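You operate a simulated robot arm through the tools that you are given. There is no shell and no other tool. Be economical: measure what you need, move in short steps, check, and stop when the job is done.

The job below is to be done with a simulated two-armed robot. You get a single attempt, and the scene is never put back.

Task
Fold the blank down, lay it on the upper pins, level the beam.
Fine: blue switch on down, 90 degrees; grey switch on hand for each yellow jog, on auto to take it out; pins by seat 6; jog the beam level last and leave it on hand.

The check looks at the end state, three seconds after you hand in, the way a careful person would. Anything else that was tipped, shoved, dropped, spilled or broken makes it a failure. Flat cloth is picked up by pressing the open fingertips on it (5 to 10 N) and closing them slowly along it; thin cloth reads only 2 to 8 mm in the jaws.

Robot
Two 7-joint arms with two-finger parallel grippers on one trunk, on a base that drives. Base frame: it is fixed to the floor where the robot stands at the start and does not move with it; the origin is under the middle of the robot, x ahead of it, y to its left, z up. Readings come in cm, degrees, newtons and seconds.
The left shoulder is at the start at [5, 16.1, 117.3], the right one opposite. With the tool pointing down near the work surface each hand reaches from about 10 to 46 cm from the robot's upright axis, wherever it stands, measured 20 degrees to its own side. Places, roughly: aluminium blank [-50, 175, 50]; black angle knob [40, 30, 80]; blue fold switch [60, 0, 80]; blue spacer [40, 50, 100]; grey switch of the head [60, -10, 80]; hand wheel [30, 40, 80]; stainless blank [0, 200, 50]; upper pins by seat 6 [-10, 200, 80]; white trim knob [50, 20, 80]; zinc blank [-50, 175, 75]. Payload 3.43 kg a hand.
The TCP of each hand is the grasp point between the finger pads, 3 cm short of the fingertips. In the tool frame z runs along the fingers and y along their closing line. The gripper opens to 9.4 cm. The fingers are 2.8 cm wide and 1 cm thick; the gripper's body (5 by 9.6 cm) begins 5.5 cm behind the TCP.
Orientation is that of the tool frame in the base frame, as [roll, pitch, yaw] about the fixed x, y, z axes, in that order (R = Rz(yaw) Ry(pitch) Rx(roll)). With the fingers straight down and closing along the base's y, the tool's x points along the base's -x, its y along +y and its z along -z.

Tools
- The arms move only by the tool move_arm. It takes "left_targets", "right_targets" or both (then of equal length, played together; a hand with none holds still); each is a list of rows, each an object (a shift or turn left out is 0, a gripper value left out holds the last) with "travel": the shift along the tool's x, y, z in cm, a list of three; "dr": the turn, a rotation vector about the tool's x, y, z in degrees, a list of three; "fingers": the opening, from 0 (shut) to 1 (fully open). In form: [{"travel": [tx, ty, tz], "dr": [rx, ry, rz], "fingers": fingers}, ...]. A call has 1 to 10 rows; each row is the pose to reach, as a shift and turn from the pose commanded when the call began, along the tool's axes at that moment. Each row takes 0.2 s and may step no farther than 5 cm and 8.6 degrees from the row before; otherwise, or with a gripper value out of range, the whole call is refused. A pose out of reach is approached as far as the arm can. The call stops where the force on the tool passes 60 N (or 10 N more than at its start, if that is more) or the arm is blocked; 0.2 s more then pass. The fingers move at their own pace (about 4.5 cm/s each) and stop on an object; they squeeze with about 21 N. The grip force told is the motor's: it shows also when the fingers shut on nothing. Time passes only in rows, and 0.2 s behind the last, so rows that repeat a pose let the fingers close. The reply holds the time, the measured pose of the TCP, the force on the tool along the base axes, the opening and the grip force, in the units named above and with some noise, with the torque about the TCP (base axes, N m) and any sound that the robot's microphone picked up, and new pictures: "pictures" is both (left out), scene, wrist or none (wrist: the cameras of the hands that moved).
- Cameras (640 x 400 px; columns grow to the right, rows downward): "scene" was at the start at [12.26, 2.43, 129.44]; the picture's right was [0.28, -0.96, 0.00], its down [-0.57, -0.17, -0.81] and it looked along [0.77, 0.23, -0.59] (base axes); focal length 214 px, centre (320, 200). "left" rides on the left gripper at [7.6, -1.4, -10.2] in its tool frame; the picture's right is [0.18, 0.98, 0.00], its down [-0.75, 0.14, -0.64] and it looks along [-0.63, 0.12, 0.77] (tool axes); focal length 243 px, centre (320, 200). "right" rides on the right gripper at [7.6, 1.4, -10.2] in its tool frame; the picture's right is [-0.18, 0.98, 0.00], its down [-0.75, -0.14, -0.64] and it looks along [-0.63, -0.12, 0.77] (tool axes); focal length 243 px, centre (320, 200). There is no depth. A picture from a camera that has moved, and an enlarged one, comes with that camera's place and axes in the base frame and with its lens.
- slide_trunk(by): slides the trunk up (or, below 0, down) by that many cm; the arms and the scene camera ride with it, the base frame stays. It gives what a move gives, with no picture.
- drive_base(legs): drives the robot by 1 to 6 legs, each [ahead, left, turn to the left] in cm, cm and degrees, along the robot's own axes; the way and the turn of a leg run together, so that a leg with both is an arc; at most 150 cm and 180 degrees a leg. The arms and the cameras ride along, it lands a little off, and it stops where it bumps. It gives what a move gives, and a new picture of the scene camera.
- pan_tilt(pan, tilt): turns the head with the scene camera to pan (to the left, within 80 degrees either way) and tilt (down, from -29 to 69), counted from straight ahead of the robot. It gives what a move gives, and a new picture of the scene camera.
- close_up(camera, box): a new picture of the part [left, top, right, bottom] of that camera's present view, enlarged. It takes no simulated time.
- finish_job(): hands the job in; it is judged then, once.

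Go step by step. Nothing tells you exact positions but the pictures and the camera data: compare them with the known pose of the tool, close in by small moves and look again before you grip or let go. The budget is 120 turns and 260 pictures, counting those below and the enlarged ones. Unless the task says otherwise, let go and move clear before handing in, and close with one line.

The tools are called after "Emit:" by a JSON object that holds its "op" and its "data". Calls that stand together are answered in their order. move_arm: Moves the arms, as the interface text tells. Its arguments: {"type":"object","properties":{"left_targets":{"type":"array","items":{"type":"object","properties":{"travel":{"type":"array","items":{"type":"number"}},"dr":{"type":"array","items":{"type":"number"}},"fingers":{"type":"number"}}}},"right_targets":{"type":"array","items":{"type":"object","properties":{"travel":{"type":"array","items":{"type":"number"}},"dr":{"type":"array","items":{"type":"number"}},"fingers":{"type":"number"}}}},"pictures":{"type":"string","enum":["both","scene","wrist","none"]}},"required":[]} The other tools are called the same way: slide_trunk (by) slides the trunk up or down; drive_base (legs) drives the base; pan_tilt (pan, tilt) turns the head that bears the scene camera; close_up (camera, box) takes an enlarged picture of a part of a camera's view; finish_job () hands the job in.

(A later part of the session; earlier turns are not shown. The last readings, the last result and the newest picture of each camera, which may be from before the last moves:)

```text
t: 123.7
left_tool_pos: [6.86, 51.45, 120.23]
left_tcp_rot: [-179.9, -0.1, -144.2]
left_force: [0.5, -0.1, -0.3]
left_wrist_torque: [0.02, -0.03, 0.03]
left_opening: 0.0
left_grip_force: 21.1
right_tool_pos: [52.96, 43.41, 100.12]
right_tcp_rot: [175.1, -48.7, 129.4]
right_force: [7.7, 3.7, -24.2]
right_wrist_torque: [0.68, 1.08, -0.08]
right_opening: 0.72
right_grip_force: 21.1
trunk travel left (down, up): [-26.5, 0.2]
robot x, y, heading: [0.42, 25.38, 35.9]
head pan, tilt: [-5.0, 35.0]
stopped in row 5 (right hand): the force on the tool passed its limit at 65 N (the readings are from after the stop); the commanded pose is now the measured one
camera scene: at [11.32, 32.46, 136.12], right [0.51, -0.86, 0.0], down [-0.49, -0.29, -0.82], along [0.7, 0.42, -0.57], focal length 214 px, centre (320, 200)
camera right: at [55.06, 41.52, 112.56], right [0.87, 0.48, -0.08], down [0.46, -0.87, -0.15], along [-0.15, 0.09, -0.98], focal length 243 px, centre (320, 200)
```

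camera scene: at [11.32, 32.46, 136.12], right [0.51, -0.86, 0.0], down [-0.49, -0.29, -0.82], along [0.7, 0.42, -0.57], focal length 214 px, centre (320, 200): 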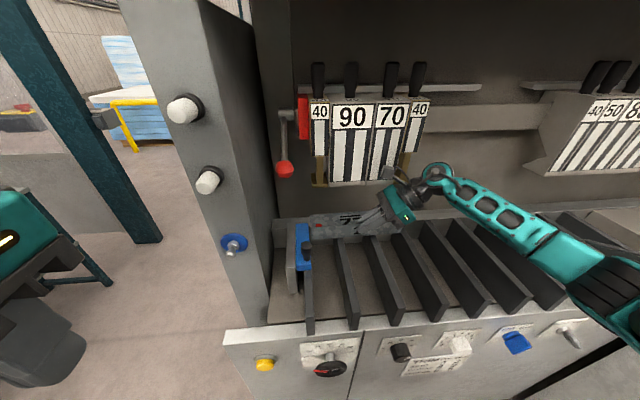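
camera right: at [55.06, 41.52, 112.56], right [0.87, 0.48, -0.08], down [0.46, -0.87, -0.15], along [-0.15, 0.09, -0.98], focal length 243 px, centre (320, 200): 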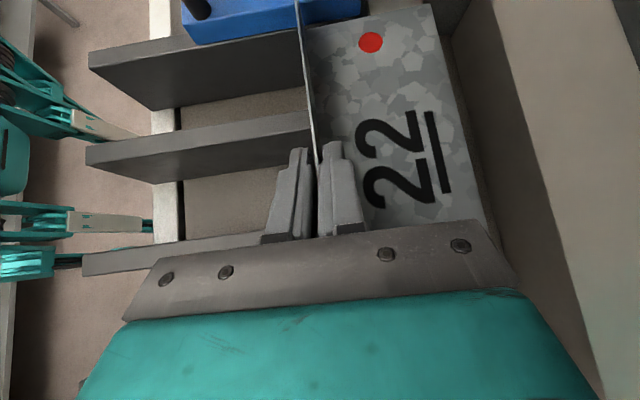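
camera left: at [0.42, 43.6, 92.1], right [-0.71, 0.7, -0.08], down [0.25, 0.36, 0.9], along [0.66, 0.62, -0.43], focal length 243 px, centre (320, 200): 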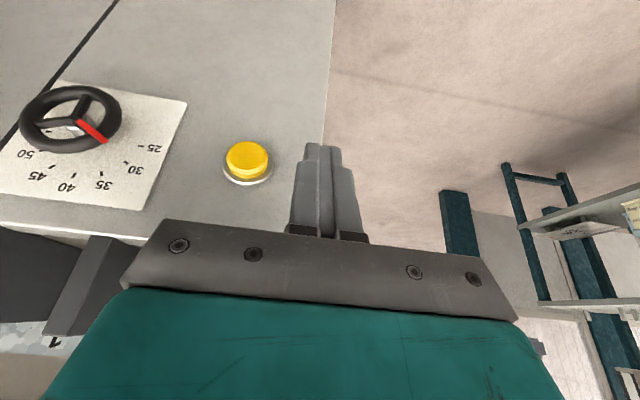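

Lifting met 65 N after half a centimetre. I check whether the wrist or the part is caught.

Emit:
{"op": "close_up", "data": {"camera": "scene", "box": [280, 80, 480, 260]}}

Emit:
{"op": "close_up", "data": {"camera": "right", "box": [250, 0, 560, 240]}}

```text
2.22 times, centred on (380, 170) of scene
camera zoom: at [11.32, 32.46, 136.12], right [0.51, -0.86, 0.0], down [-0.49, -0.29, -0.82], along [0.7, 0.42, -0.57], focal length 477 px, centre (187, 267)
```

zoom: 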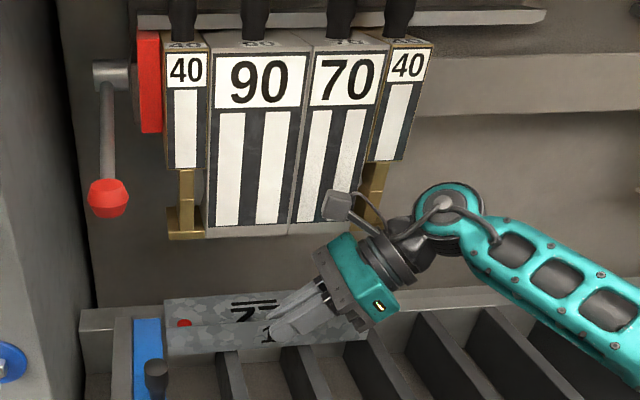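

```text
1.67 times, centred on (405, 120) of right
camera zoom: at [55.06, 41.52, 112.56], right [0.87, 0.48, -0.08], down [0.46, -0.87, -0.15], along [-0.15, 0.09, -0.98], focal length 404 px, centre (178, 333)
```

zoom: 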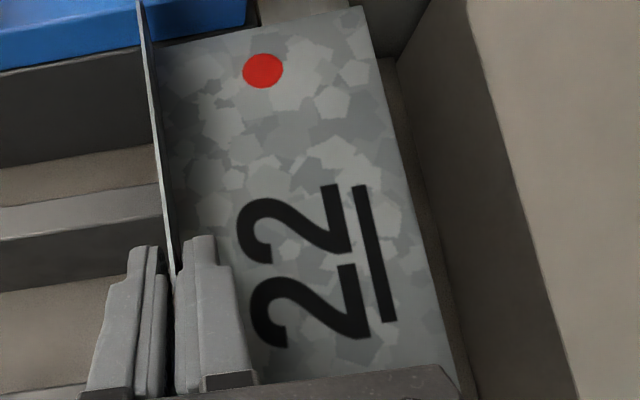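

The wrist camera's box presses under the segments' brass foot, so the hand is caught, not the part. I set the part back, release, and leave the way I came.

Emit:
{"op": "move_arm", "data": {"right_targets": [{"travel": [-0.4, 0, 0.35], "dr": [3, 0, 3.6]}, {"travel": [-0.4, 0, 0.35], "dr": [6, 0, 7.2]}, {"travel": [-0.4, 0, 0.35], "dr": [6, 0, 7.2], "fingers": 0.3}, {"travel": [-0.4, 0, 0.35], "dr": [6, 0, 7.2], "fingers": 0.75}, {"travel": [-0.4, 0, 0.35], "dr": [6, 0, 7.2], "fingers": 0.75}, {"travel": [-0.4, -1.3, 0.35], "dr": [6, 0, 7.2]}], "pictures": "wrist"}}

```text
t: 125.1
left_tool_pos: [6.97, 51.37, 120.35]
left_tcp_rot: [-179.9, 0.0, -144.1]
left_force: [-1.4, 0.2, 0.2]
left_wrist_torque: [-0.01, 0.02, 0.01]
left_opening: 0.0
left_grip_force: 21.4
right_tool_pos: [51.89, 42.8, 100.01]
right_tcp_rot: [-171.5, -49.0, 118.9]
right_force: [0.6, 0.6, 0.4]
right_wrist_torque: [0.01, 0.03, 0.0]
right_opening: 7.04
right_grip_force: 0.0
trunk travel left (down, up): [-26.5, 0.2]
robot x, y, heading: [0.65, 25.67, 35.8]
head pan, tilt: [-5.0, 35.0]
camera right: at [55.68, 42.02, 112.27], right [0.86, 0.46, -0.23], down [0.44, -0.89, -0.14], along [-0.27, 0.02, -0.96], focal length 243 px, centre (320, 200)
```

right: 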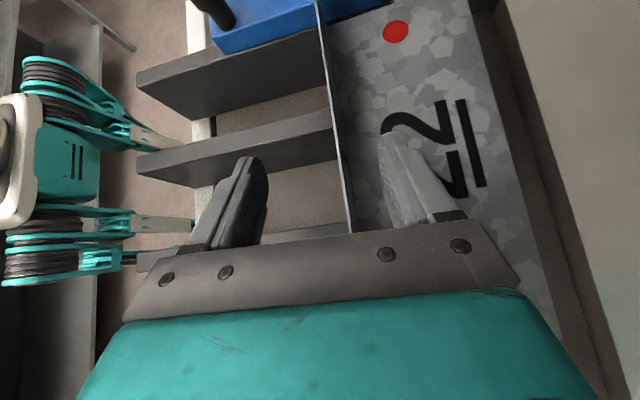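

The part is back in place. I rise and retreat in front of the flange.

Emit:
{"op": "move_arm", "data": {"right_targets": [{"travel": [0, -0.2, 0], "dr": [-4.5, 0, -5.5]}, {"travel": [1.2, -0.4, -1], "dr": [-4.5, 0, -5.5]}, {"travel": [2.5, -0.8, -2.1], "dr": [-4.5, 0, -5.5]}, {"travel": [3.8, -1, -3.2], "dr": [-4.5, 0, -5.5]}, {"travel": [3.8, -5, -3.2], "dr": [-4.5, 0, -5.5]}, {"travel": [3.8, -9, -3.2], "dr": [-4.5, 0, -5.5]}, {"travel": [3.8, -12, -3.2], "dr": [-4.5, 0, -5.5]}], "pictures": "none"}}

```text
t: 126.7
left_tool_pos: [6.64, 51.21, 120.37]
left_tcp_rot: [-179.8, 0.1, -144.3]
left_force: [-0.8, 0.6, -0.5]
left_wrist_torque: [0.0, -0.02, -0.02]
left_opening: 0.0
left_grip_force: 20.8
right_tool_pos: [42.12, 35.91, 105.99]
right_tcp_rot: [177.5, -49.3, 127.7]
right_force: [-0.1, -1.0, 0.0]
right_wrist_torque: [-0.03, 0.0, 0.01]
right_opening: 7.04
right_grip_force: 0.0
trunk travel left (down, up): [-26.5, 0.2]
robot x, y, heading: [0.46, 25.98, 36.1]
head pan, tilt: [-5.0, 35.0]
```

I shift the base back and right, then lean the hand to nearly horizontal, fingers pointing left, so the whole hand stays to the right of the segments.

Emit:
{"op": "drive_base", "data": {"legs": [[-3, -8, 0]]}}

Emit:
{"op": "move_arm", "data": {"right_targets": [{"travel": [0, 0, 0], "dr": [1.3, 0, 1.5]}, {"travel": [0, 0, 0], "dr": [1.3, 7, 1.5]}, {"travel": [0, 0, 0], "dr": [1.3, 14, 1.5]}, {"travel": [0, 0, 0], "dr": [1.3, 21, 1.5]}, {"travel": [0, 0, 0], "dr": [1.3, 28, 1.5]}, {"travel": [0, 0, 0], "dr": [1.3, 28, 1.5]}]}}

```text
t: 128.1
left_tool_pos: [9.11, 43.03, 120.42]
left_tcp_rot: [-179.9, 0.0, -144.1]
left_force: [0.5, -0.1, 0.4]
left_wrist_torque: [-0.03, 0.01, 0.0]
left_opening: 0.01
left_grip_force: 20.3
right_tool_pos: [44.52, 27.78, 106.02]
right_tcp_rot: [177.4, -49.4, 127.9]
right_force: [0.1, -0.8, -0.2]
right_wrist_torque: [0.02, 0.02, -0.01]
right_opening: 7.05
right_grip_force: 0.0
trunk travel left (down, up): [-26.5, 0.2]
robot x, y, heading: [2.56, 17.6, 36.1]
head pan, tilt: [-5.0, 35.0]
camera scene: at [13.44, 24.03, 136.12], right [0.51, -0.86, 0.0], down [-0.49, -0.29, -0.82], along [0.7, 0.42, -0.57], focal length 214 px, centre (320, 200)
```

scene: 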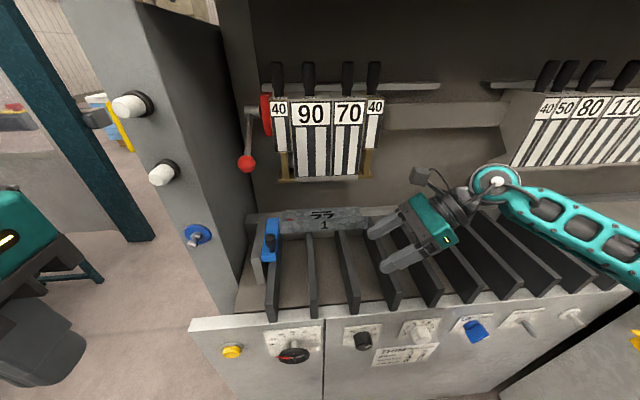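

```text
t: 129.5
left_tool_pos: [9.0, 43.07, 120.36]
left_tcp_rot: [-179.8, 0.1, -144.1]
left_force: [-1.2, 0.0, 0.5]
left_wrist_torque: [0.04, -0.06, 0.0]
left_opening: 0.0
left_grip_force: 20.7
right_tool_pos: [44.56, 27.73, 105.87]
right_tcp_rot: [-179.0, -77.3, 125.3]
right_force: [-0.7, 0.4, -0.2]
right_wrist_torque: [0.0, 0.0, 0.02]
right_opening: 7.07
right_grip_force: 0.1
trunk travel left (down, up): [-26.5, 0.2]
robot x, y, heading: [2.61, 17.25, 36.0]
head pan, tilt: [-5.0, 35.0]
camera scene: at [13.42, 24.08, 136.12], right [0.51, -0.86, 0.0], down [-0.49, -0.29, -0.82], along [0.7, 0.42, -0.57], focal length 214 px, centre (320, 200)
camera right: at [50.66, 21.88, 115.55], right [0.81, 0.55, -0.18], down [0.35, -0.72, -0.59], along [-0.46, 0.42, -0.78], focal length 243 px, centre (320, 200)
```

scene: 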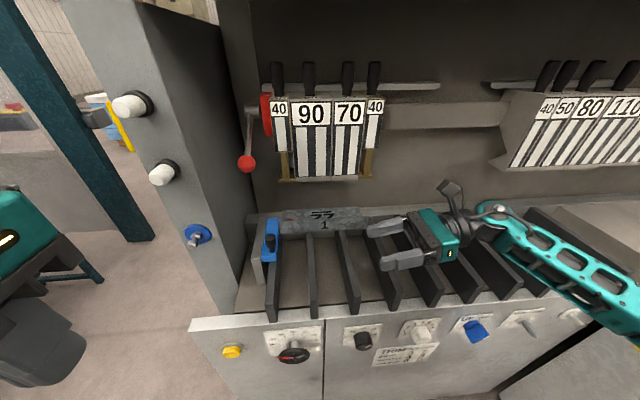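
right: 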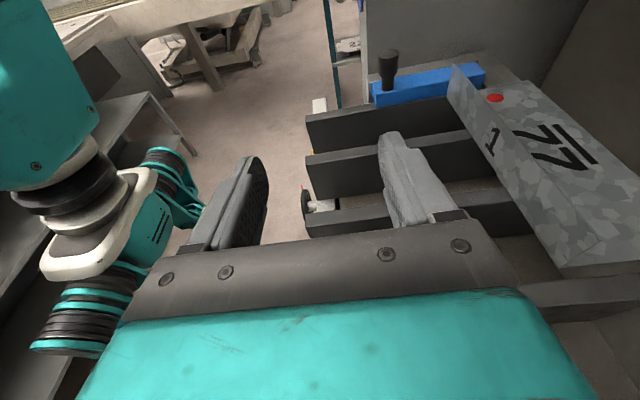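

The pose is good and the part is fully visible. I move 12 cm deeper and a little left, at a height above the flange.

Emit:
{"op": "move_arm", "data": {"right_targets": [{"travel": [-0.5, 4, 0.8]}, {"travel": [-1, 8, 1.6]}, {"travel": [-1.5, 11, 2.4]}, {"travel": [-1.8, 13, 2.8]}, {"travel": [-1.8, 13, 2.8]}]}}

```text
t: 130.7
left_tool_pos: [8.91, 42.99, 120.43]
left_tcp_rot: [-179.8, 0.0, -144.2]
left_force: [0.2, 0.0, 0.2]
left_wrist_torque: [0.0, 0.0, -0.01]
left_opening: 0.0
left_grip_force: 20.7
right_tool_pos: [53.6, 37.4, 103.51]
right_tcp_rot: [-179.0, -77.2, 125.6]
right_force: [-0.5, 0.9, -0.4]
right_wrist_torque: [0.0, 0.01, 0.01]
right_opening: 7.07
right_grip_force: 0.0
trunk travel left (down, up): [-26.5, 0.2]
robot x, y, heading: [2.39, 17.3, 36.0]
head pan, tilt: [-5.0, 35.0]
camera scene: at [13.42, 24.06, 136.12], right [0.51, -0.86, 0.0], down [-0.49, -0.29, -0.82], along [0.7, 0.42, -0.57], focal length 214 px, centre (320, 200)
camera right: at [59.76, 31.6, 113.04], right [0.81, 0.55, -0.18], down [0.36, -0.72, -0.59], along [-0.46, 0.42, -0.78], focal length 243 px, centre (320, 200)
```

scene: 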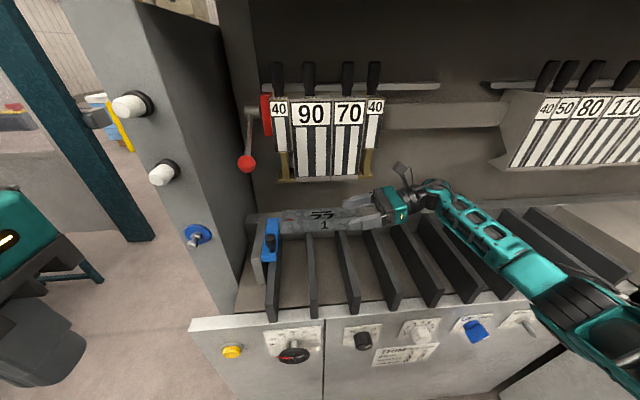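
right: 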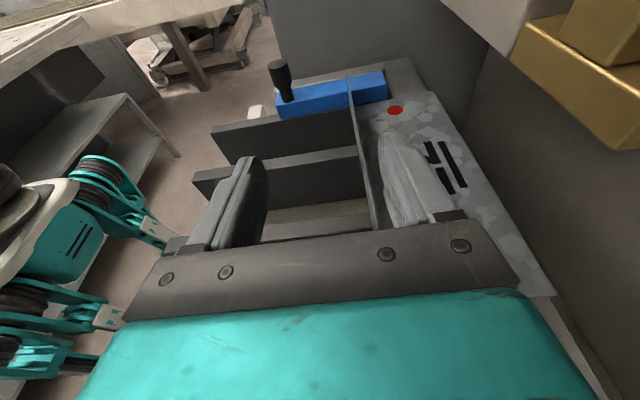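

The flange lies just inside the rear finger. I shift 1 cm right, lower straight down beside the flange, then centre.

Emit:
{"op": "move_arm", "data": {"right_targets": [{"travel": [-0.2, 0.3, -1]}, {"travel": [-1.6, 0.3, -0.7]}, {"travel": [-3, 0.3, -0.35]}, {"travel": [-4.4, 0.3, -0.05]}, {"travel": [-5.0, 0.3, 0.1]}, {"travel": [-5.0, 0.3, 0.1]}], "pictures": "both"}}

```text
t: 132.1
left_tool_pos: [9.0, 43.02, 120.31]
left_tcp_rot: [-179.8, 0.0, -144.2]
left_force: [-0.7, -1.7, 0.5]
left_wrist_torque: [0.01, 0.02, -0.03]
left_opening: 0.0
left_grip_force: 20.6
right_tool_pos: [54.44, 36.56, 98.62]
right_tcp_rot: [-178.8, -77.4, 125.4]
right_force: [1.0, 0.2, -0.2]
right_wrist_torque: [0.01, 0.0, 0.0]
right_opening: 7.03
right_grip_force: 0.0
trunk travel left (down, up): [-26.5, 0.2]
robot x, y, heading: [3.15, 17.42, 35.9]
head pan, tilt: [-5.0, 35.0]
camera scene: at [13.42, 24.08, 136.12], right [0.51, -0.86, 0.0], down [-0.49, -0.29, -0.82], along [0.7, 0.42, -0.57], focal length 214 px, centre (320, 200)
camera right: at [60.55, 30.76, 108.2], right [0.81, 0.55, -0.18], down [0.35, -0.72, -0.59], along [-0.46, 0.42, -0.78], focal length 243 px, centre (320, 200)
```

scene: 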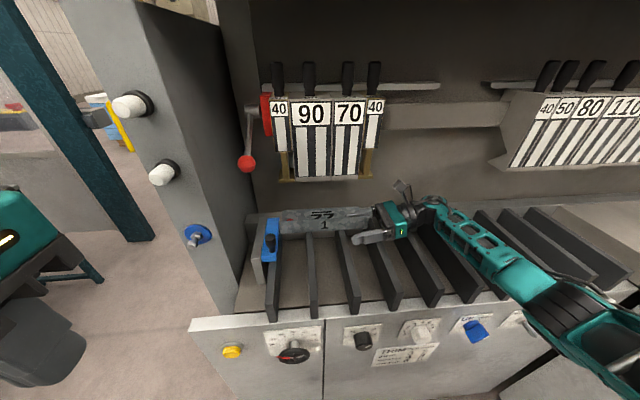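
right: 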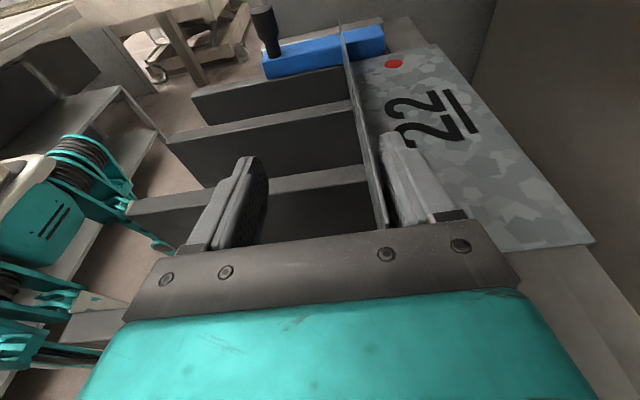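

Emit:
{"op": "move_arm", "data": {"right_targets": [{"travel": [0, 1, 0]}, {"travel": [0, 2, 0]}, {"travel": [0, 2.7, 0]}, {"travel": [0, 2.7, 0], "fingers": 0.4}, {"travel": [0, 2.7, 0], "fingers": 0.25}, {"travel": [0, 2.7, 0], "fingers": 0.25}], "pictures": "wrist"}}

```text
t: 133.5
left_tool_pos: [8.94, 43.02, 120.31]
left_tcp_rot: [-179.9, -0.1, -144.1]
left_force: [0.5, 0.3, 0.3]
left_wrist_torque: [0.03, -0.01, 0.01]
left_opening: 0.0
left_grip_force: 20.9
right_tool_pos: [56.64, 38.21, 98.68]
right_tcp_rot: [-179.0, -77.3, 125.6]
right_force: [-0.1, 0.1, -1.0]
right_wrist_torque: [0.03, -0.02, 0.0]
right_opening: 2.37
right_grip_force: 0.2
trunk travel left (down, up): [-26.5, 0.2]
robot x, y, heading: [2.48, 16.97, 35.9]
head pan, tilt: [-5.0, 35.0]
camera right: at [62.73, 32.44, 108.21], right [0.81, 0.55, -0.18], down [0.35, -0.72, -0.59], along [-0.46, 0.42, -0.78], focal length 243 px, centre (320, 200)
```

right: 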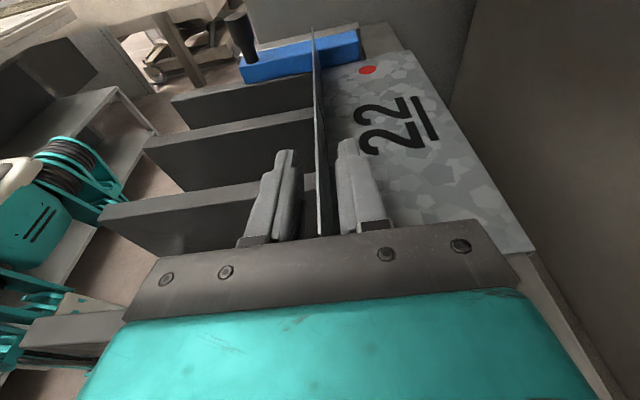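

The flange is centred. I close the grip.

Emit:
{"op": "move_arm", "data": {"right_targets": [{"fingers": 0.12}, {"fingers": 0}, {"fingers": 0}, {"fingers": 0}, {"fingers": 0}], "pictures": "none"}}

Emit:
{"op": "move_arm", "data": {"right_targets": [{"travel": [0.3, 0, -0.07]}, {"travel": [0.6, 0, -0.13]}, {"travel": [1.0, 0, -0.2]}, {"travel": [1.4, 0, -0.3]}]}}

```text
t: 134.7
left_tool_pos: [9.08, 43.19, 120.41]
left_tcp_rot: [-179.8, 0.0, -144.0]
left_force: [-0.2, 0.2, -0.7]
left_wrist_torque: [0.0, 0.01, 0.02]
left_opening: 0.0
left_grip_force: 21.1
right_tool_pos: [56.71, 38.24, 98.53]
right_tcp_rot: [-179.1, -77.2, 125.5]
right_force: [4.3, 3.3, 0.9]
right_wrist_torque: [0.23, -0.32, 0.07]
right_opening: 0.72
right_grip_force: 21.3
trunk travel left (down, up): [-26.5, 0.2]
robot x, y, heading: [2.74, 17.79, 35.8]
head pan, tilt: [-5.0, 35.0]
```

```text
t: 135.7
left_tool_pos: [9.24, 43.23, 120.26]
left_tcp_rot: [-179.9, -0.1, -144.1]
left_force: [-0.1, -0.7, 0.2]
left_wrist_torque: [-0.02, -0.03, 0.0]
left_opening: 0.02
left_grip_force: 21.0
right_tool_pos: [56.86, 38.44, 99.84]
right_tcp_rot: [-178.1, -77.3, 124.4]
right_force: [13.7, 9.1, -10.1]
right_wrist_torque: [-0.06, -0.11, 0.37]
right_opening: 0.7
right_grip_force: 21.1
trunk travel left (down, up): [-26.5, 0.2]
robot x, y, heading: [2.82, 16.98, 36.1]
head pan, tilt: [-5.0, 35.0]
camera scene: at [13.7, 24.23, 136.07], right [0.51, -0.86, 0.0], down [-0.49, -0.3, -0.82], along [0.7, 0.42, -0.58], focal length 214 px, centre (320, 200)
camera right: at [62.96, 32.6, 109.43], right [0.82, 0.55, -0.19], down [0.35, -0.73, -0.59], along [-0.46, 0.42, -0.78], focal length 243 px, centre (320, 200)
```

scene: 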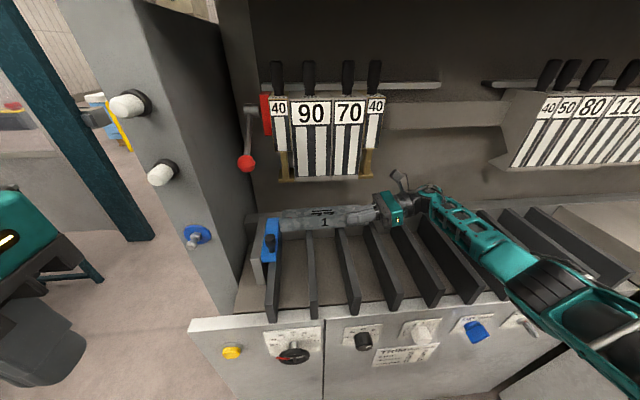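
right: 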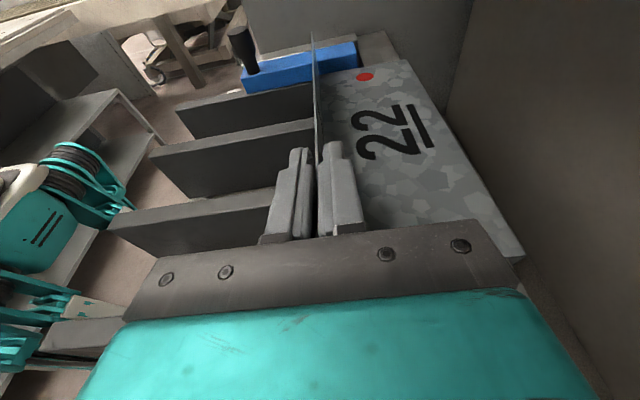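

It is rising (1.3 cm) with a moderate pull deeper; I follow 0.4 cm that way and keep lifting gently.

Emit:
{"op": "move_arm", "data": {"right_targets": [{"travel": [0, 0.4, 0]}, {"travel": [0.4, 0.5, -0.1]}, {"travel": [0.8, 0.5, -0.17]}, {"travel": [1.2, 0.5, -0.26]}, {"travel": [1.6, 0.5, -0.35]}, {"travel": [2.0, 0.5, -0.45]}], "pictures": "wrist"}}

```text
t: 137.1
left_tool_pos: [9.11, 43.22, 120.35]
left_tcp_rot: [-179.8, -0.1, -144.2]
left_force: [0.6, 0.1, -0.2]
left_wrist_torque: [-0.02, -0.01, -0.01]
left_opening: 0.0
left_grip_force: 20.6
right_tool_pos: [57.08, 38.59, 102.07]
right_tcp_rot: [-178.5, -77.3, 124.9]
right_force: [4.0, 3.8, -6.4]
right_wrist_torque: [-0.22, -0.13, 0.22]
right_opening: 0.71
right_grip_force: 21.1
trunk travel left (down, up): [-26.5, 0.2]
robot x, y, heading: [2.75, 17.49, 36.0]
head pan, tilt: [-5.0, 35.0]
camera right: at [63.14, 32.81, 111.62], right [0.81, 0.55, -0.19], down [0.35, -0.72, -0.59], along [-0.46, 0.42, -0.78], focal length 243 px, centre (320, 200)
```

right: 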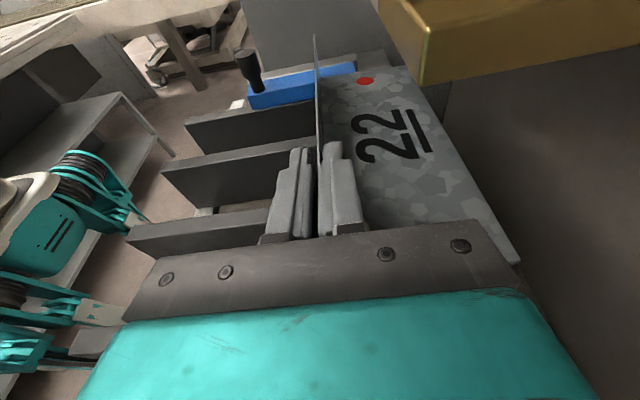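

Lifted 3.5 cm. I lift another half centimetre and try drawing it out toward me a little.

Emit:
{"op": "move_arm", "data": {"right_targets": [{"travel": [0.5, 0, -0.1]}, {"travel": [0.6, -0.5, -0.13]}, {"travel": [0.6, -1, -0.13]}, {"travel": [0.6, -1, -0.13]}], "pictures": "scene"}}

Emit:
{"op": "close_up", "data": {"camera": "scene", "box": [230, 150, 460, 310]}}

```text
t: 138.1
left_tool_pos: [9.07, 43.02, 120.32]
left_tcp_rot: [-179.7, 0.0, -144.0]
left_force: [-0.5, -0.6, -0.1]
left_wrist_torque: [-0.02, -0.04, 0.0]
left_opening: 0.01
left_grip_force: 21.3
right_tool_pos: [56.14, 38.12, 102.72]
right_tcp_rot: [-178.9, -77.3, 125.3]
right_force: [0.2, -1.0, -1.5]
right_wrist_torque: [0.06, -0.04, -0.17]
right_opening: 0.69
right_grip_force: 20.8
trunk travel left (down, up): [-26.5, 0.2]
robot x, y, heading: [2.62, 17.38, 35.8]
head pan, tilt: [-5.0, 35.0]
camera scene: at [13.46, 24.08, 136.12], right [0.51, -0.86, 0.0], down [-0.49, -0.29, -0.82], along [0.7, 0.42, -0.57], focal length 214 px, centre (320, 200)
```

scene: 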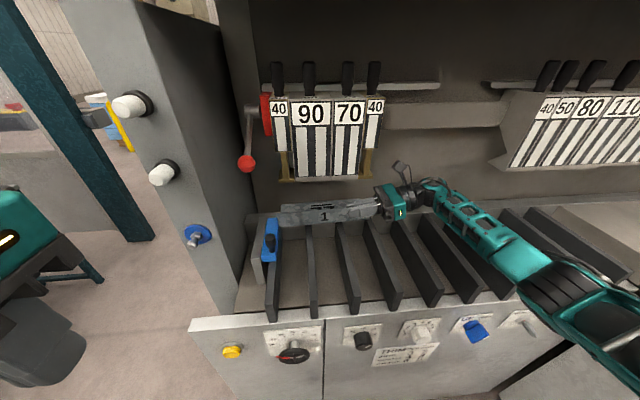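

```text
2.50 times, centred on (345, 230) of scene
camera zoom: at [13.46, 24.08, 136.12], right [0.51, -0.86, 0.0], down [-0.49, -0.29, -0.82], along [0.7, 0.42, -0.57], focal length 536 px, centre (258, 125)
```

zoom: 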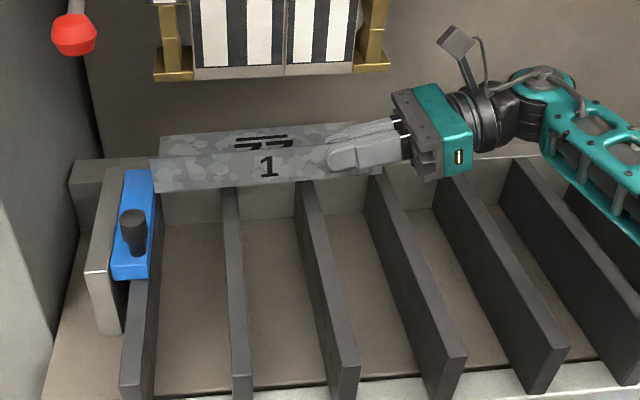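

The part is free. I draw it out over the ribs, rising as it clears the segments.

Emit:
{"op": "move_arm", "data": {"right_targets": [{"travel": [0.2, -1.5, 0]}, {"travel": [0.6, -3, -0.1]}, {"travel": [1.3, -5, -0.3]}, {"travel": [2.5, -7, -0.6]}, {"travel": [3.5, -9, -0.8]}, {"travel": [4.5, -11, -1]}, {"travel": [5.5, -13, -1.2]}, {"travel": [6.5, -15, -1.4]}, {"travel": [7, -16, -1.5]}]}}

```text
t: 140.1
left_tool_pos: [8.93, 43.17, 120.37]
left_tcp_rot: [-179.8, -0.1, -144.1]
left_force: [-0.6, 0.2, 0.5]
left_wrist_torque: [-0.01, 0.0, 0.02]
left_opening: 0.0
left_grip_force: 21.0
right_tool_pos: [43.15, 28.68, 109.96]
right_tcp_rot: [-178.6, -77.2, 125.1]
right_force: [0.1, -0.1, -4.5]
right_wrist_torque: [-0.39, -0.09, -0.02]
right_opening: 0.7
right_grip_force: 21.2
trunk travel left (down, up): [-26.5, 0.2]
robot x, y, heading: [2.95, 17.05, 35.9]
head pan, tilt: [-5.0, 35.0]
camera scene: at [13.44, 24.09, 136.11], right [0.51, -0.86, 0.0], down [-0.49, -0.29, -0.82], along [0.7, 0.42, -0.57], focal length 214 px, centre (320, 200)
camera right: at [49.41, 22.94, 119.56], right [0.81, 0.55, -0.18], down [0.35, -0.72, -0.59], along [-0.46, 0.42, -0.78], focal length 243 px, centre (320, 200)
```

scene: 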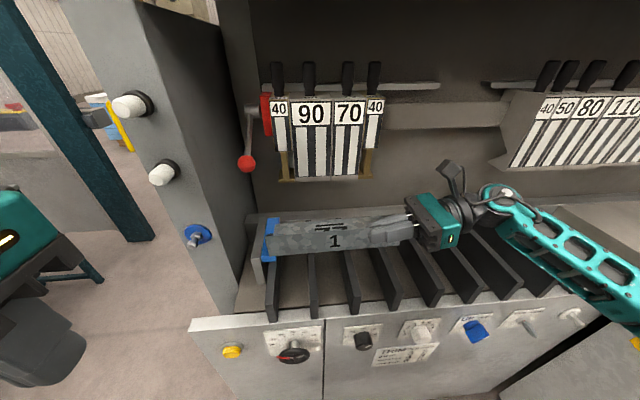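
right: 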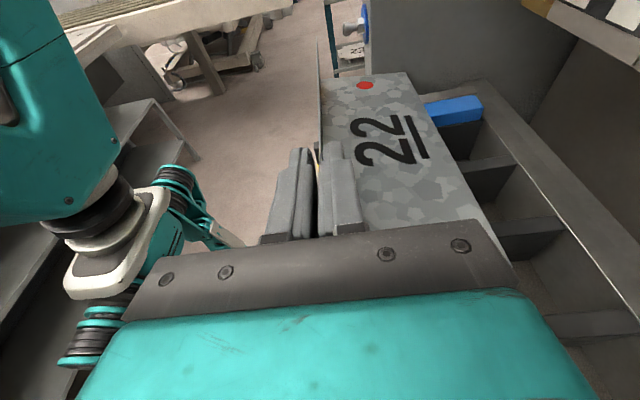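

The part (about 0.45 kg) is safely out. I back away from the machine and turn left toward the rack.

Emit:
{"op": "drive_base", "data": {"legs": [[-32, 0, 0], [0, 15, 0], [0, 0, 50]]}}

Emit:
{"op": "pan_tilt", "data": {"pan": 0, "tilt": 25}}

```text
t: 146.1
left_tool_pos: [-48.57, 31.78, 120.33]
left_tcp_rot: [-179.8, 0.0, -92.8]
left_force: [-0.8, 0.4, 0.4]
left_wrist_torque: [0.01, -0.04, 0.01]
left_opening: 0.01
left_grip_force: 20.7
right_tool_pos: [-15.99, 49.55, 110.03]
right_tcp_rot: [-178.9, -77.3, 176.5]
right_force: [0.0, 0.7, -4.4]
right_wrist_torque: [-0.15, -0.33, -0.01]
right_opening: 0.74
right_grip_force: 21.3
trunk travel left (down, up): [-26.5, 0.2]
robot x, y, heading: [-32.15, 10.27, 87.0]
head pan, tilt: [-5.0, 35.0]
camera scene: at [-31.03, 23.29, 136.11], right [0.99, -0.14, 0.0], down [-0.08, -0.57, -0.82], along [0.11, 0.81, -0.57], focal length 214 px, centre (320, 200)
```

scene: 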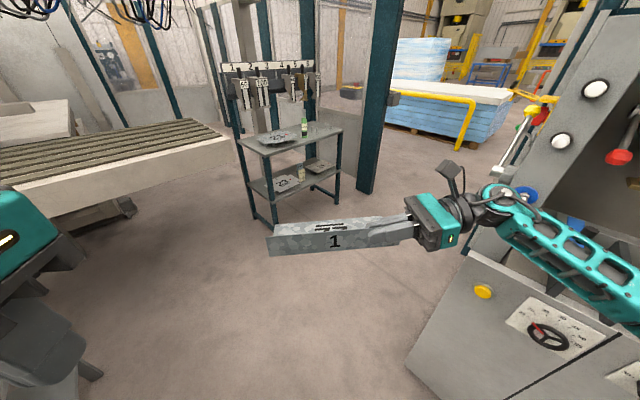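

```text
t: 146.8
left_tool_pos: [-48.47, 31.58, 120.37]
left_tcp_rot: [-179.9, 0.0, -92.8]
left_force: [-0.2, 0.5, 0.8]
left_wrist_torque: [-0.04, 0.0, 0.0]
left_opening: 0.0
left_grip_force: 21.5
right_tool_pos: [-15.9, 49.4, 109.89]
right_tcp_rot: [-178.8, -77.2, 176.5]
right_force: [0.0, -0.2, -3.4]
right_wrist_torque: [-0.19, -0.32, -0.03]
right_opening: 0.7
right_grip_force: 21.1
trunk travel left (down, up): [-26.5, 0.2]
robot x, y, heading: [-32.16, 10.51, 87.3]
head pan, tilt: [0.0, 25.0]
camera scene: at [-31.76, 23.77, 137.68], right [1.0, -0.05, 0.0], down [-0.02, -0.42, -0.91], along [0.04, 0.9, -0.42], focal length 214 px, centre (320, 200)
```

scene: 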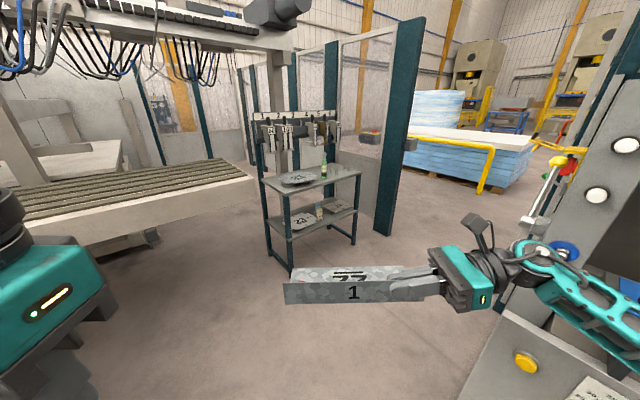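

Emit:
{"op": "close_up", "data": {"camera": "scene", "box": [245, 100, 375, 190]}}

Emit:
{"op": "close_up", "data": {"camera": "scene", "box": [255, 160, 375, 280]}}

```text
4.44 times, centred on (310, 145) of scene
camera zoom: at [-31.76, 23.77, 137.68], right [1.0, -0.05, 0.0], down [-0.02, -0.42, -0.91], along [0.04, 0.9, -0.42], focal length 953 px, centre (364, 444)
```

zoom: 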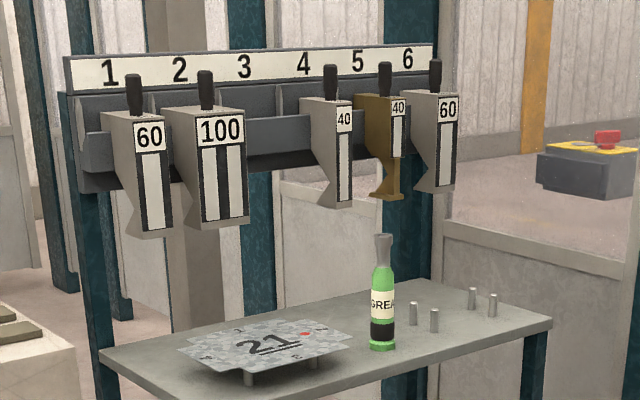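

```text
3.33 times, centred on (315, 220) of scene
camera zoom: at [-31.76, 23.77, 137.68], right [1.0, -0.05, 0.0], down [-0.02, -0.42, -0.91], along [0.04, 0.9, -0.42], focal length 715 px, centre (337, 133)
```

zoom: 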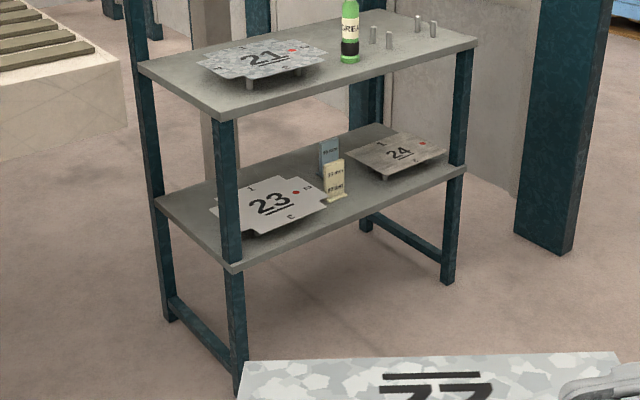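

The rack's long axis runs parallel to the machine depth; four free pins: about (-14,202), (-11,196), (-1,211), (2,205), tops near z 85. I will face the rack at heading 126 degrees, so I turn, then go ahead and sideways past the machine.

Emit:
{"op": "drive_base", "data": {"legs": [[0, 0, 39], [60, 0, 0]]}}

```text
t: 152.0
left_tool_pos: [-93.59, 64.14, 120.29]
left_tcp_rot: [-179.8, 0.0, -53.3]
left_force: [-0.5, -0.6, 0.4]
left_wrist_torque: [-0.01, 0.03, 0.02]
left_opening: 0.01
left_grip_force: 20.9
right_tool_pos: [-79.61, 98.6, 110.05]
right_tcp_rot: [-178.8, -77.2, -144.2]
right_force: [-0.7, 0.4, -5.1]
right_wrist_torque: [0.03, -0.37, 0.0]
right_opening: 0.71
right_grip_force: 20.7
trunk travel left (down, up): [-26.5, 0.2]
robot x, y, heading: [-67.46, 58.05, 126.8]
head pan, tilt: [0.0, 25.0]
camera scene: at [-75.65, 68.85, 137.68], right [0.8, 0.6, 0.0], down [0.25, -0.34, -0.91], along [-0.54, 0.73, -0.42], focal length 214 px, centre (320, 200)
```

scene: 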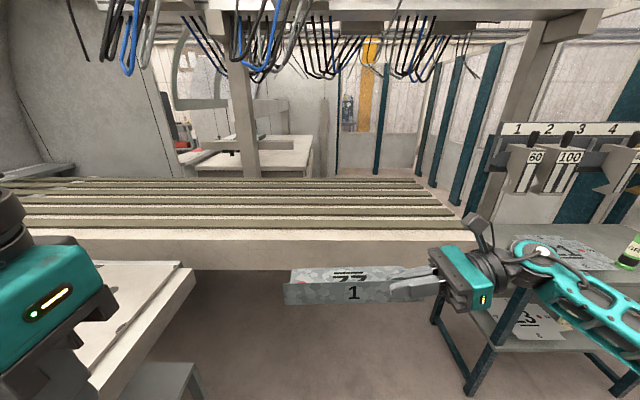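

The way sideways is clear (17 cm short of the rack front). I drive right along it.

Emit:
{"op": "drive_base", "data": {"legs": [[0, -125, 0], [0, 0, -0.8]]}}

Emit:
{"op": "pan_tilt", "data": {"pan": -5, "tilt": 38}}

```text
t: 163.7
left_tool_pos: [7.19, 140.78, 120.42]
left_tcp_rot: [-179.8, 0.1, -52.8]
left_force: [-0.4, 0.5, -0.2]
left_wrist_torque: [-0.01, -0.04, 0.0]
left_opening: 0.02
left_grip_force: 20.8
right_tool_pos: [20.62, 175.29, 109.99]
right_tcp_rot: [-178.8, -77.3, -143.4]
right_force: [0.0, 0.4, -3.4]
right_wrist_torque: [0.08, -0.37, 0.0]
right_opening: 0.69
right_grip_force: 21.3
trunk travel left (down, up): [-26.5, 0.2]
robot x, y, heading: [32.97, 135.05, 127.2]
head pan, tilt: [0.0, 25.0]
camera scene: at [25.11, 145.6, 137.69], right [0.8, 0.6, 0.0], down [0.26, -0.34, -0.91], along [-0.55, 0.72, -0.42], focal length 214 px, centre (320, 200)
```

scene: 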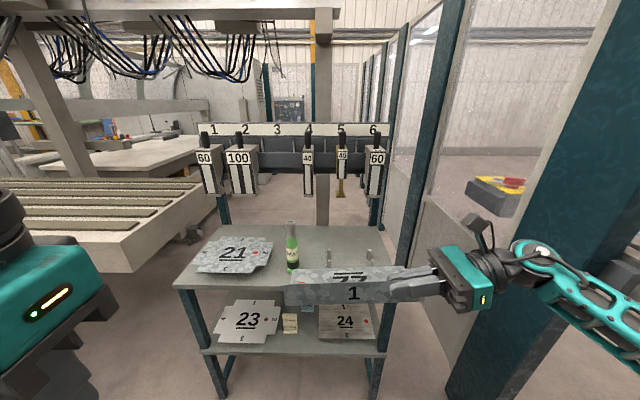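

```text
t: 164.4
left_tool_pos: [7.28, 140.75, 120.37]
left_tcp_rot: [-179.8, 0.0, -52.8]
left_force: [-0.1, 0.1, 0.0]
left_wrist_torque: [0.0, 0.02, 0.02]
left_opening: 0.0
left_grip_force: 20.7
right_tool_pos: [20.73, 175.37, 109.98]
right_tcp_rot: [-178.7, -77.2, -143.5]
right_force: [-0.3, 0.0, -4.4]
right_wrist_torque: [0.09, -0.35, 0.0]
right_opening: 0.7
right_grip_force: 20.8
trunk travel left (down, up): [-26.5, 0.2]
robot x, y, heading: [33.55, 135.12, 127.2]
head pan, tilt: [-5.0, 38.0]
camera scene: at [26.07, 145.55, 135.66], right [0.85, 0.53, 0.0], down [0.33, -0.52, -0.79], along [-0.42, 0.67, -0.62], focal length 214 px, centre (320, 200)
```

scene: 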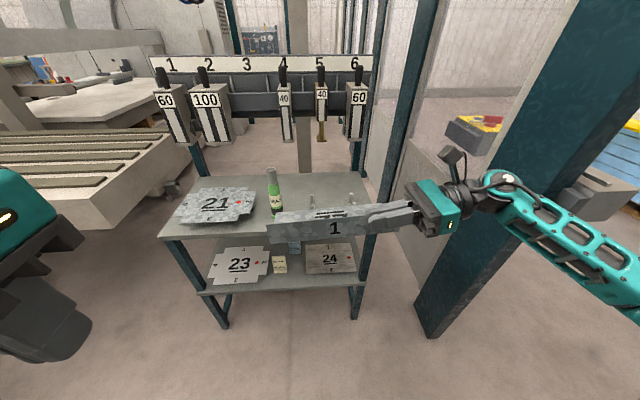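

A green post stands near on the right. I check its base and the pins closely.

Emit:
{"op": "close_up", "data": {"camera": "scene", "box": [380, 180, 640, 370]}}

Emit:
{"op": "close_up", "data": {"camera": "scene", "box": [230, 140, 420, 260]}}

Emit:
{"op": "close_up", "data": {"camera": "right", "box": [0, 0, 640, 400]}}

```text
2.11 times, centred on (510, 275) of scene
camera zoom: at [26.07, 145.55, 135.66], right [0.85, 0.53, 0.0], down [0.33, -0.52, -0.79], along [-0.42, 0.67, -0.62], focal length 452 px, centre (-80, 42)
```

zoom: 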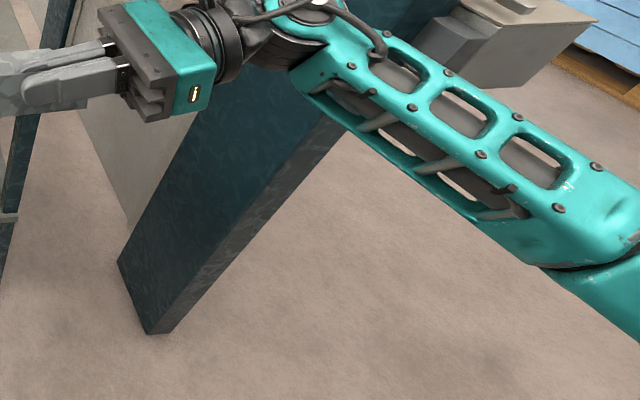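

```text
3.33 times, centred on (325, 200) of scene
camera zoom: at [26.07, 145.55, 135.66], right [0.85, 0.53, 0.0], down [0.33, -0.52, -0.79], along [-0.42, 0.67, -0.62], focal length 715 px, centre (303, 200)
```

zoom: 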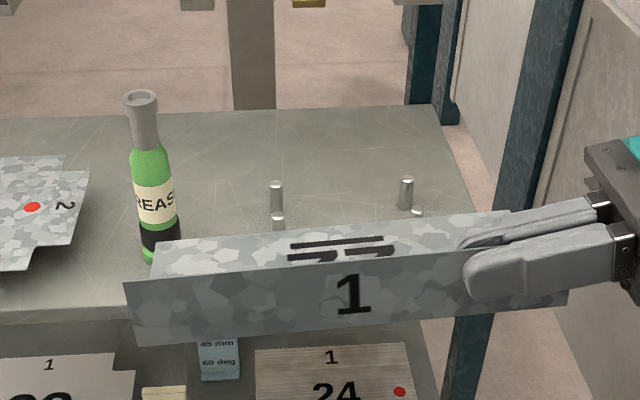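

```text
1.00 times, centred on (320, 200) of right (not enlarged: the box is as wide or as high as the picture)
camera zoom: at [26.41, 181.62, 119.53], right [-0.57, 0.8, -0.18], down [0.71, 0.37, -0.59], along [-0.41, -0.47, -0.78], focal length 243 px, centre (320, 200)
```

zoom: 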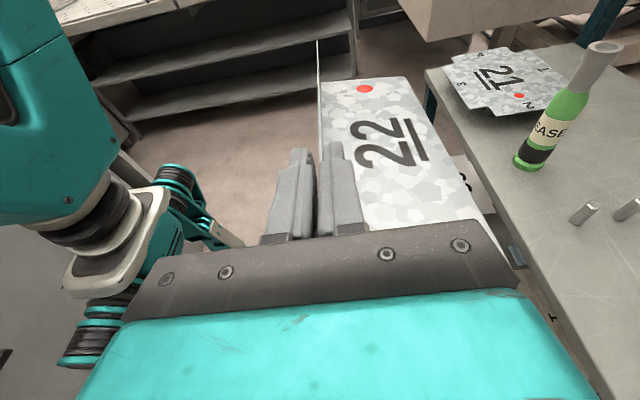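

The forearm will stay over 20 cm clear of the post and the fence. Pins' centre is about (-4.8, 203.5); the hand must go 33 cm ahead and 5.6 cm right. I drive most of it.

Emit:
{"op": "drive_base", "data": {"legs": [[0, -5.6, -1.3], [27, 0, 0]]}}

Emit:
{"op": "close_up", "data": {"camera": "right", "box": [0, 0, 640, 400]}}

```text
t: 167.2
left_tool_pos: [-4.76, 167.51, 120.34]
left_tcp_rot: [-179.9, 0.0, -54.0]
left_force: [0.0, -0.5, 0.6]
left_wrist_torque: [-0.02, -0.01, 0.01]
left_opening: 0.0
left_grip_force: 20.6
right_tool_pos: [9.52, 202.02, 109.86]
right_tcp_rot: [-178.7, -77.2, -144.6]
right_force: [0.2, -0.6, -3.8]
right_wrist_torque: [0.06, -0.33, -0.01]
right_opening: 0.72
right_grip_force: 21.4
trunk travel left (down, up): [-26.5, 0.2]
robot x, y, heading: [21.17, 161.35, 126.2]
head pan, tilt: [-5.0, 38.0]
camera scene: at [14.16, 172.04, 135.65], right [0.86, 0.52, 0.0], down [0.32, -0.53, -0.79], along [-0.41, 0.67, -0.62], focal length 214 px, centre (320, 200)
```

scene: 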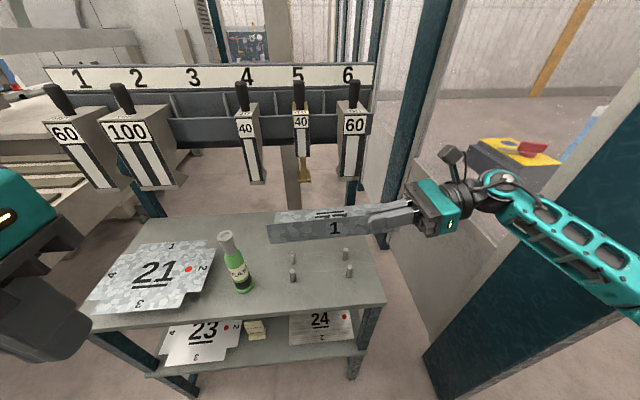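

```text
1.00 times, centred on (320, 200) of right (not enlarged: the box is as wide or as high as the picture)
camera zoom: at [15.27, 208.08, 119.51], right [-0.55, 0.81, -0.18], down [0.72, 0.36, -0.59], along [-0.42, -0.46, -0.78], focal length 243 px, centre (320, 200)
```

zoom: 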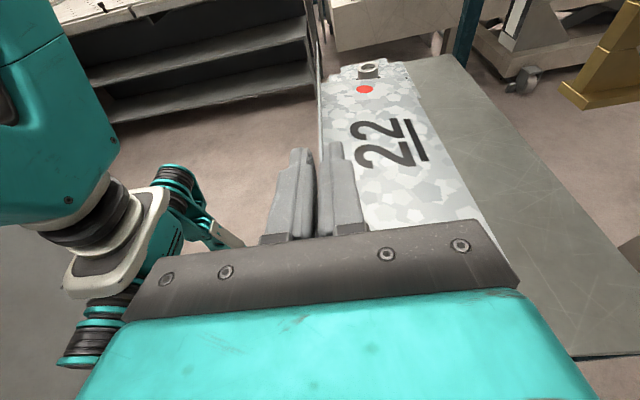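

All four pins are in view now; I enlarge to locate them precisely.

Emit:
{"op": "close_up", "data": {"camera": "scene", "box": [250, 190, 410, 300]}}

```text
3.64 times, centred on (330, 245) of scene
camera zoom: at [14.16, 172.04, 135.65], right [0.86, 0.52, 0.0], down [0.32, -0.53, -0.79], along [-0.41, 0.67, -0.62], focal length 780 px, centre (284, 36)
```

zoom: 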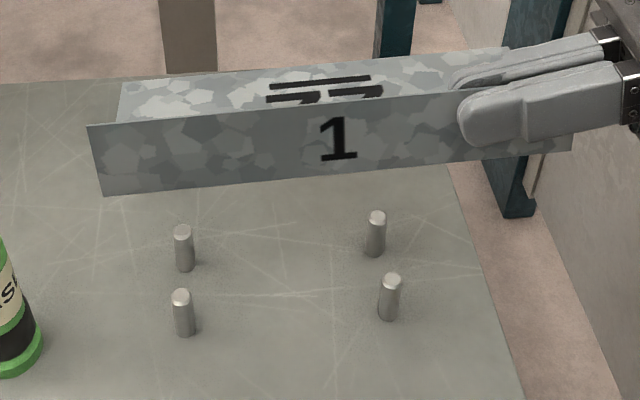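

Pins' centre (-5.2, 203.5). I shift the hand 4.8 cm ahead and 2 cm left, levelling a slight sag, then lower with the trunk.

Emit:
{"op": "move_arm", "data": {"right_targets": [{"travel": [0.2, 2.4, 1], "dr": [0, 1, 0]}, {"travel": [0.45, 4.84, 2], "dr": [0, 2, 0]}, {"travel": [0.45, 4.84, 2], "dr": [0, 2, 0]}], "pictures": "none"}}

Emit:
{"op": "slide_trunk", "data": {"by": -14.5}}

Emit:
{"op": "pan_tilt", "data": {"pan": -5, "tilt": 38}}

Emit:
{"op": "close_up", "data": {"camera": "scene", "box": [230, 180, 450, 320]}}

Emit:
{"op": "close_up", "data": {"camera": "right", "box": [0, 0, 640, 400]}}

```text
t: 168.0
left_tool_pos: [-4.57, 167.52, 120.23]
left_tcp_rot: [-179.9, 0.1, -54.0]
left_force: [-0.6, -0.4, 0.6]
left_wrist_torque: [-0.01, 0.03, 0.01]
left_opening: 0.0
left_grip_force: 21.2
right_tool_pos: [5.16, 204.56, 109.98]
right_tcp_rot: [-178.4, -79.2, -145.0]
right_force: [0.6, 0.3, -3.8]
right_wrist_torque: [0.07, -0.38, -0.02]
right_opening: 0.7
right_grip_force: 21.4
trunk travel left (down, up): [-26.5, 0.2]
robot x, y, heading: [21.01, 161.52, 126.1]
head pan, tilt: [-5.0, 38.0]
```

```text
t: 169.7
left_tool_pos: [-4.76, 167.52, 105.8]
left_tcp_rot: [-179.8, 0.0, -54.0]
left_force: [0.2, 0.1, 0.7]
left_wrist_torque: [0.01, 0.01, -0.01]
left_opening: 0.0
left_grip_force: 21.1
right_tool_pos: [5.07, 204.65, 95.6]
right_tcp_rot: [-178.5, -79.2, -144.9]
right_force: [-0.4, 0.3, -3.9]
right_wrist_torque: [0.03, -0.4, 0.01]
right_opening: 0.7
right_grip_force: 21.5
trunk travel left (down, up): [-12.0, 14.7]
robot x, y, heading: [21.3, 161.47, 125.8]
head pan, tilt: [-5.0, 38.0]
```

```text
t: 170.3
left_tool_pos: [-4.63, 167.71, 105.76]
left_tcp_rot: [-179.8, 0.0, -54.0]
left_force: [-0.2, 0.2, -0.5]
left_wrist_torque: [-0.01, -0.01, -0.02]
left_opening: 0.03
left_grip_force: 21.6
right_tool_pos: [5.11, 204.57, 95.52]
right_tcp_rot: [-178.4, -79.2, -145.0]
right_force: [0.3, 0.3, -3.9]
right_wrist_torque: [0.06, -0.36, 0.0]
right_opening: 0.72
right_grip_force: 21.3
trunk travel left (down, up): [-12.0, 14.7]
robot x, y, heading: [21.03, 161.05, 125.9]
head pan, tilt: [-5.0, 38.0]
camera scene: at [14.2, 171.98, 121.16], right [0.86, 0.52, 0.0], down [0.32, -0.53, -0.79], along [-0.41, 0.68, -0.62], focal length 214 px, centre (320, 200)
```

scene: 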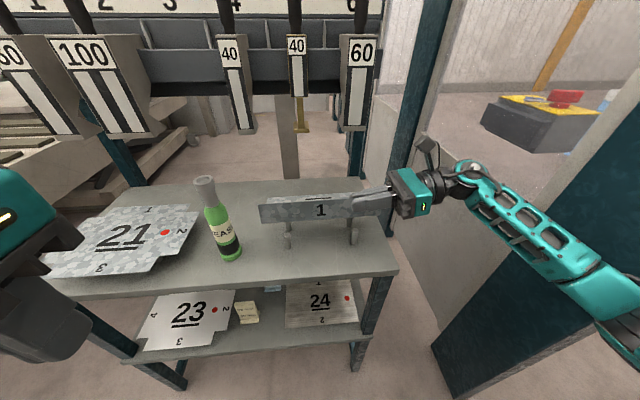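

```text
2.86 times, centred on (340, 250) of scene
camera zoom: at [14.2, 171.98, 121.16], right [0.86, 0.52, 0.0], down [0.32, -0.53, -0.79], along [-0.41, 0.68, -0.62], focal length 613 px, centre (263, 57)
```

zoom: 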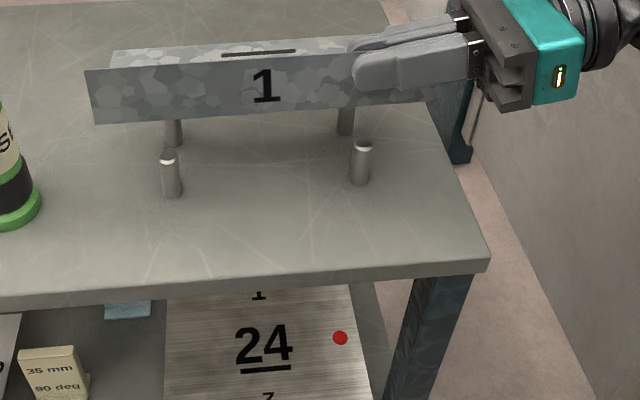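

```text
1.00 times, centred on (320, 200) of right (not enlarged: the box is as wide or as high as the picture)
camera zoom: at [11.14, 210.96, 104.78], right [-0.56, 0.81, -0.19], down [0.71, 0.34, -0.62], along [-0.44, -0.48, -0.76], focal length 243 px, centre (320, 200)
```

zoom: 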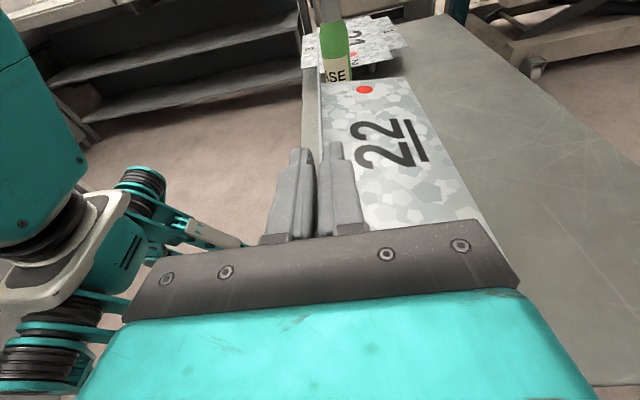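

Alignment agrees: pins lie within the body with over 1.5 cm margins. I lower 5 cm more by the trunk and look.

Emit:
{"op": "slide_trunk", "data": {"by": -5}}

Emit:
{"op": "close_up", "data": {"camera": "scene", "box": [230, 160, 450, 300]}}

```text
t: 171.2
left_tool_pos: [-4.8, 167.8, 100.72]
left_tcp_rot: [-179.8, 0.0, -54.0]
left_force: [-1.3, -0.2, 0.9]
left_wrist_torque: [-0.06, -0.02, -0.01]
left_opening: 0.02
left_grip_force: 20.9
right_tool_pos: [5.12, 204.73, 90.29]
right_tcp_rot: [-178.2, -79.2, -145.3]
right_force: [-5.3, 3.9, -6.4]
right_wrist_torque: [0.2, -0.12, 0.12]
right_opening: 0.71
right_grip_force: 21.1
trunk travel left (down, up): [-7.0, 19.7]
robot x, y, heading: [20.84, 161.25, 126.0]
head pan, tilt: [-5.0, 38.0]
```

```text
2.86 times, centred on (340, 230) of scene
camera zoom: at [14.14, 172.03, 116.14], right [0.86, 0.52, 0.0], down [0.32, -0.53, -0.79], along [-0.41, 0.67, -0.62], focal length 613 px, centre (263, 114)
```

zoom: 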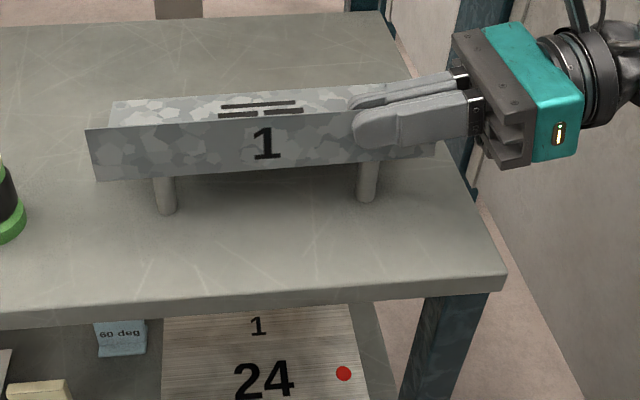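

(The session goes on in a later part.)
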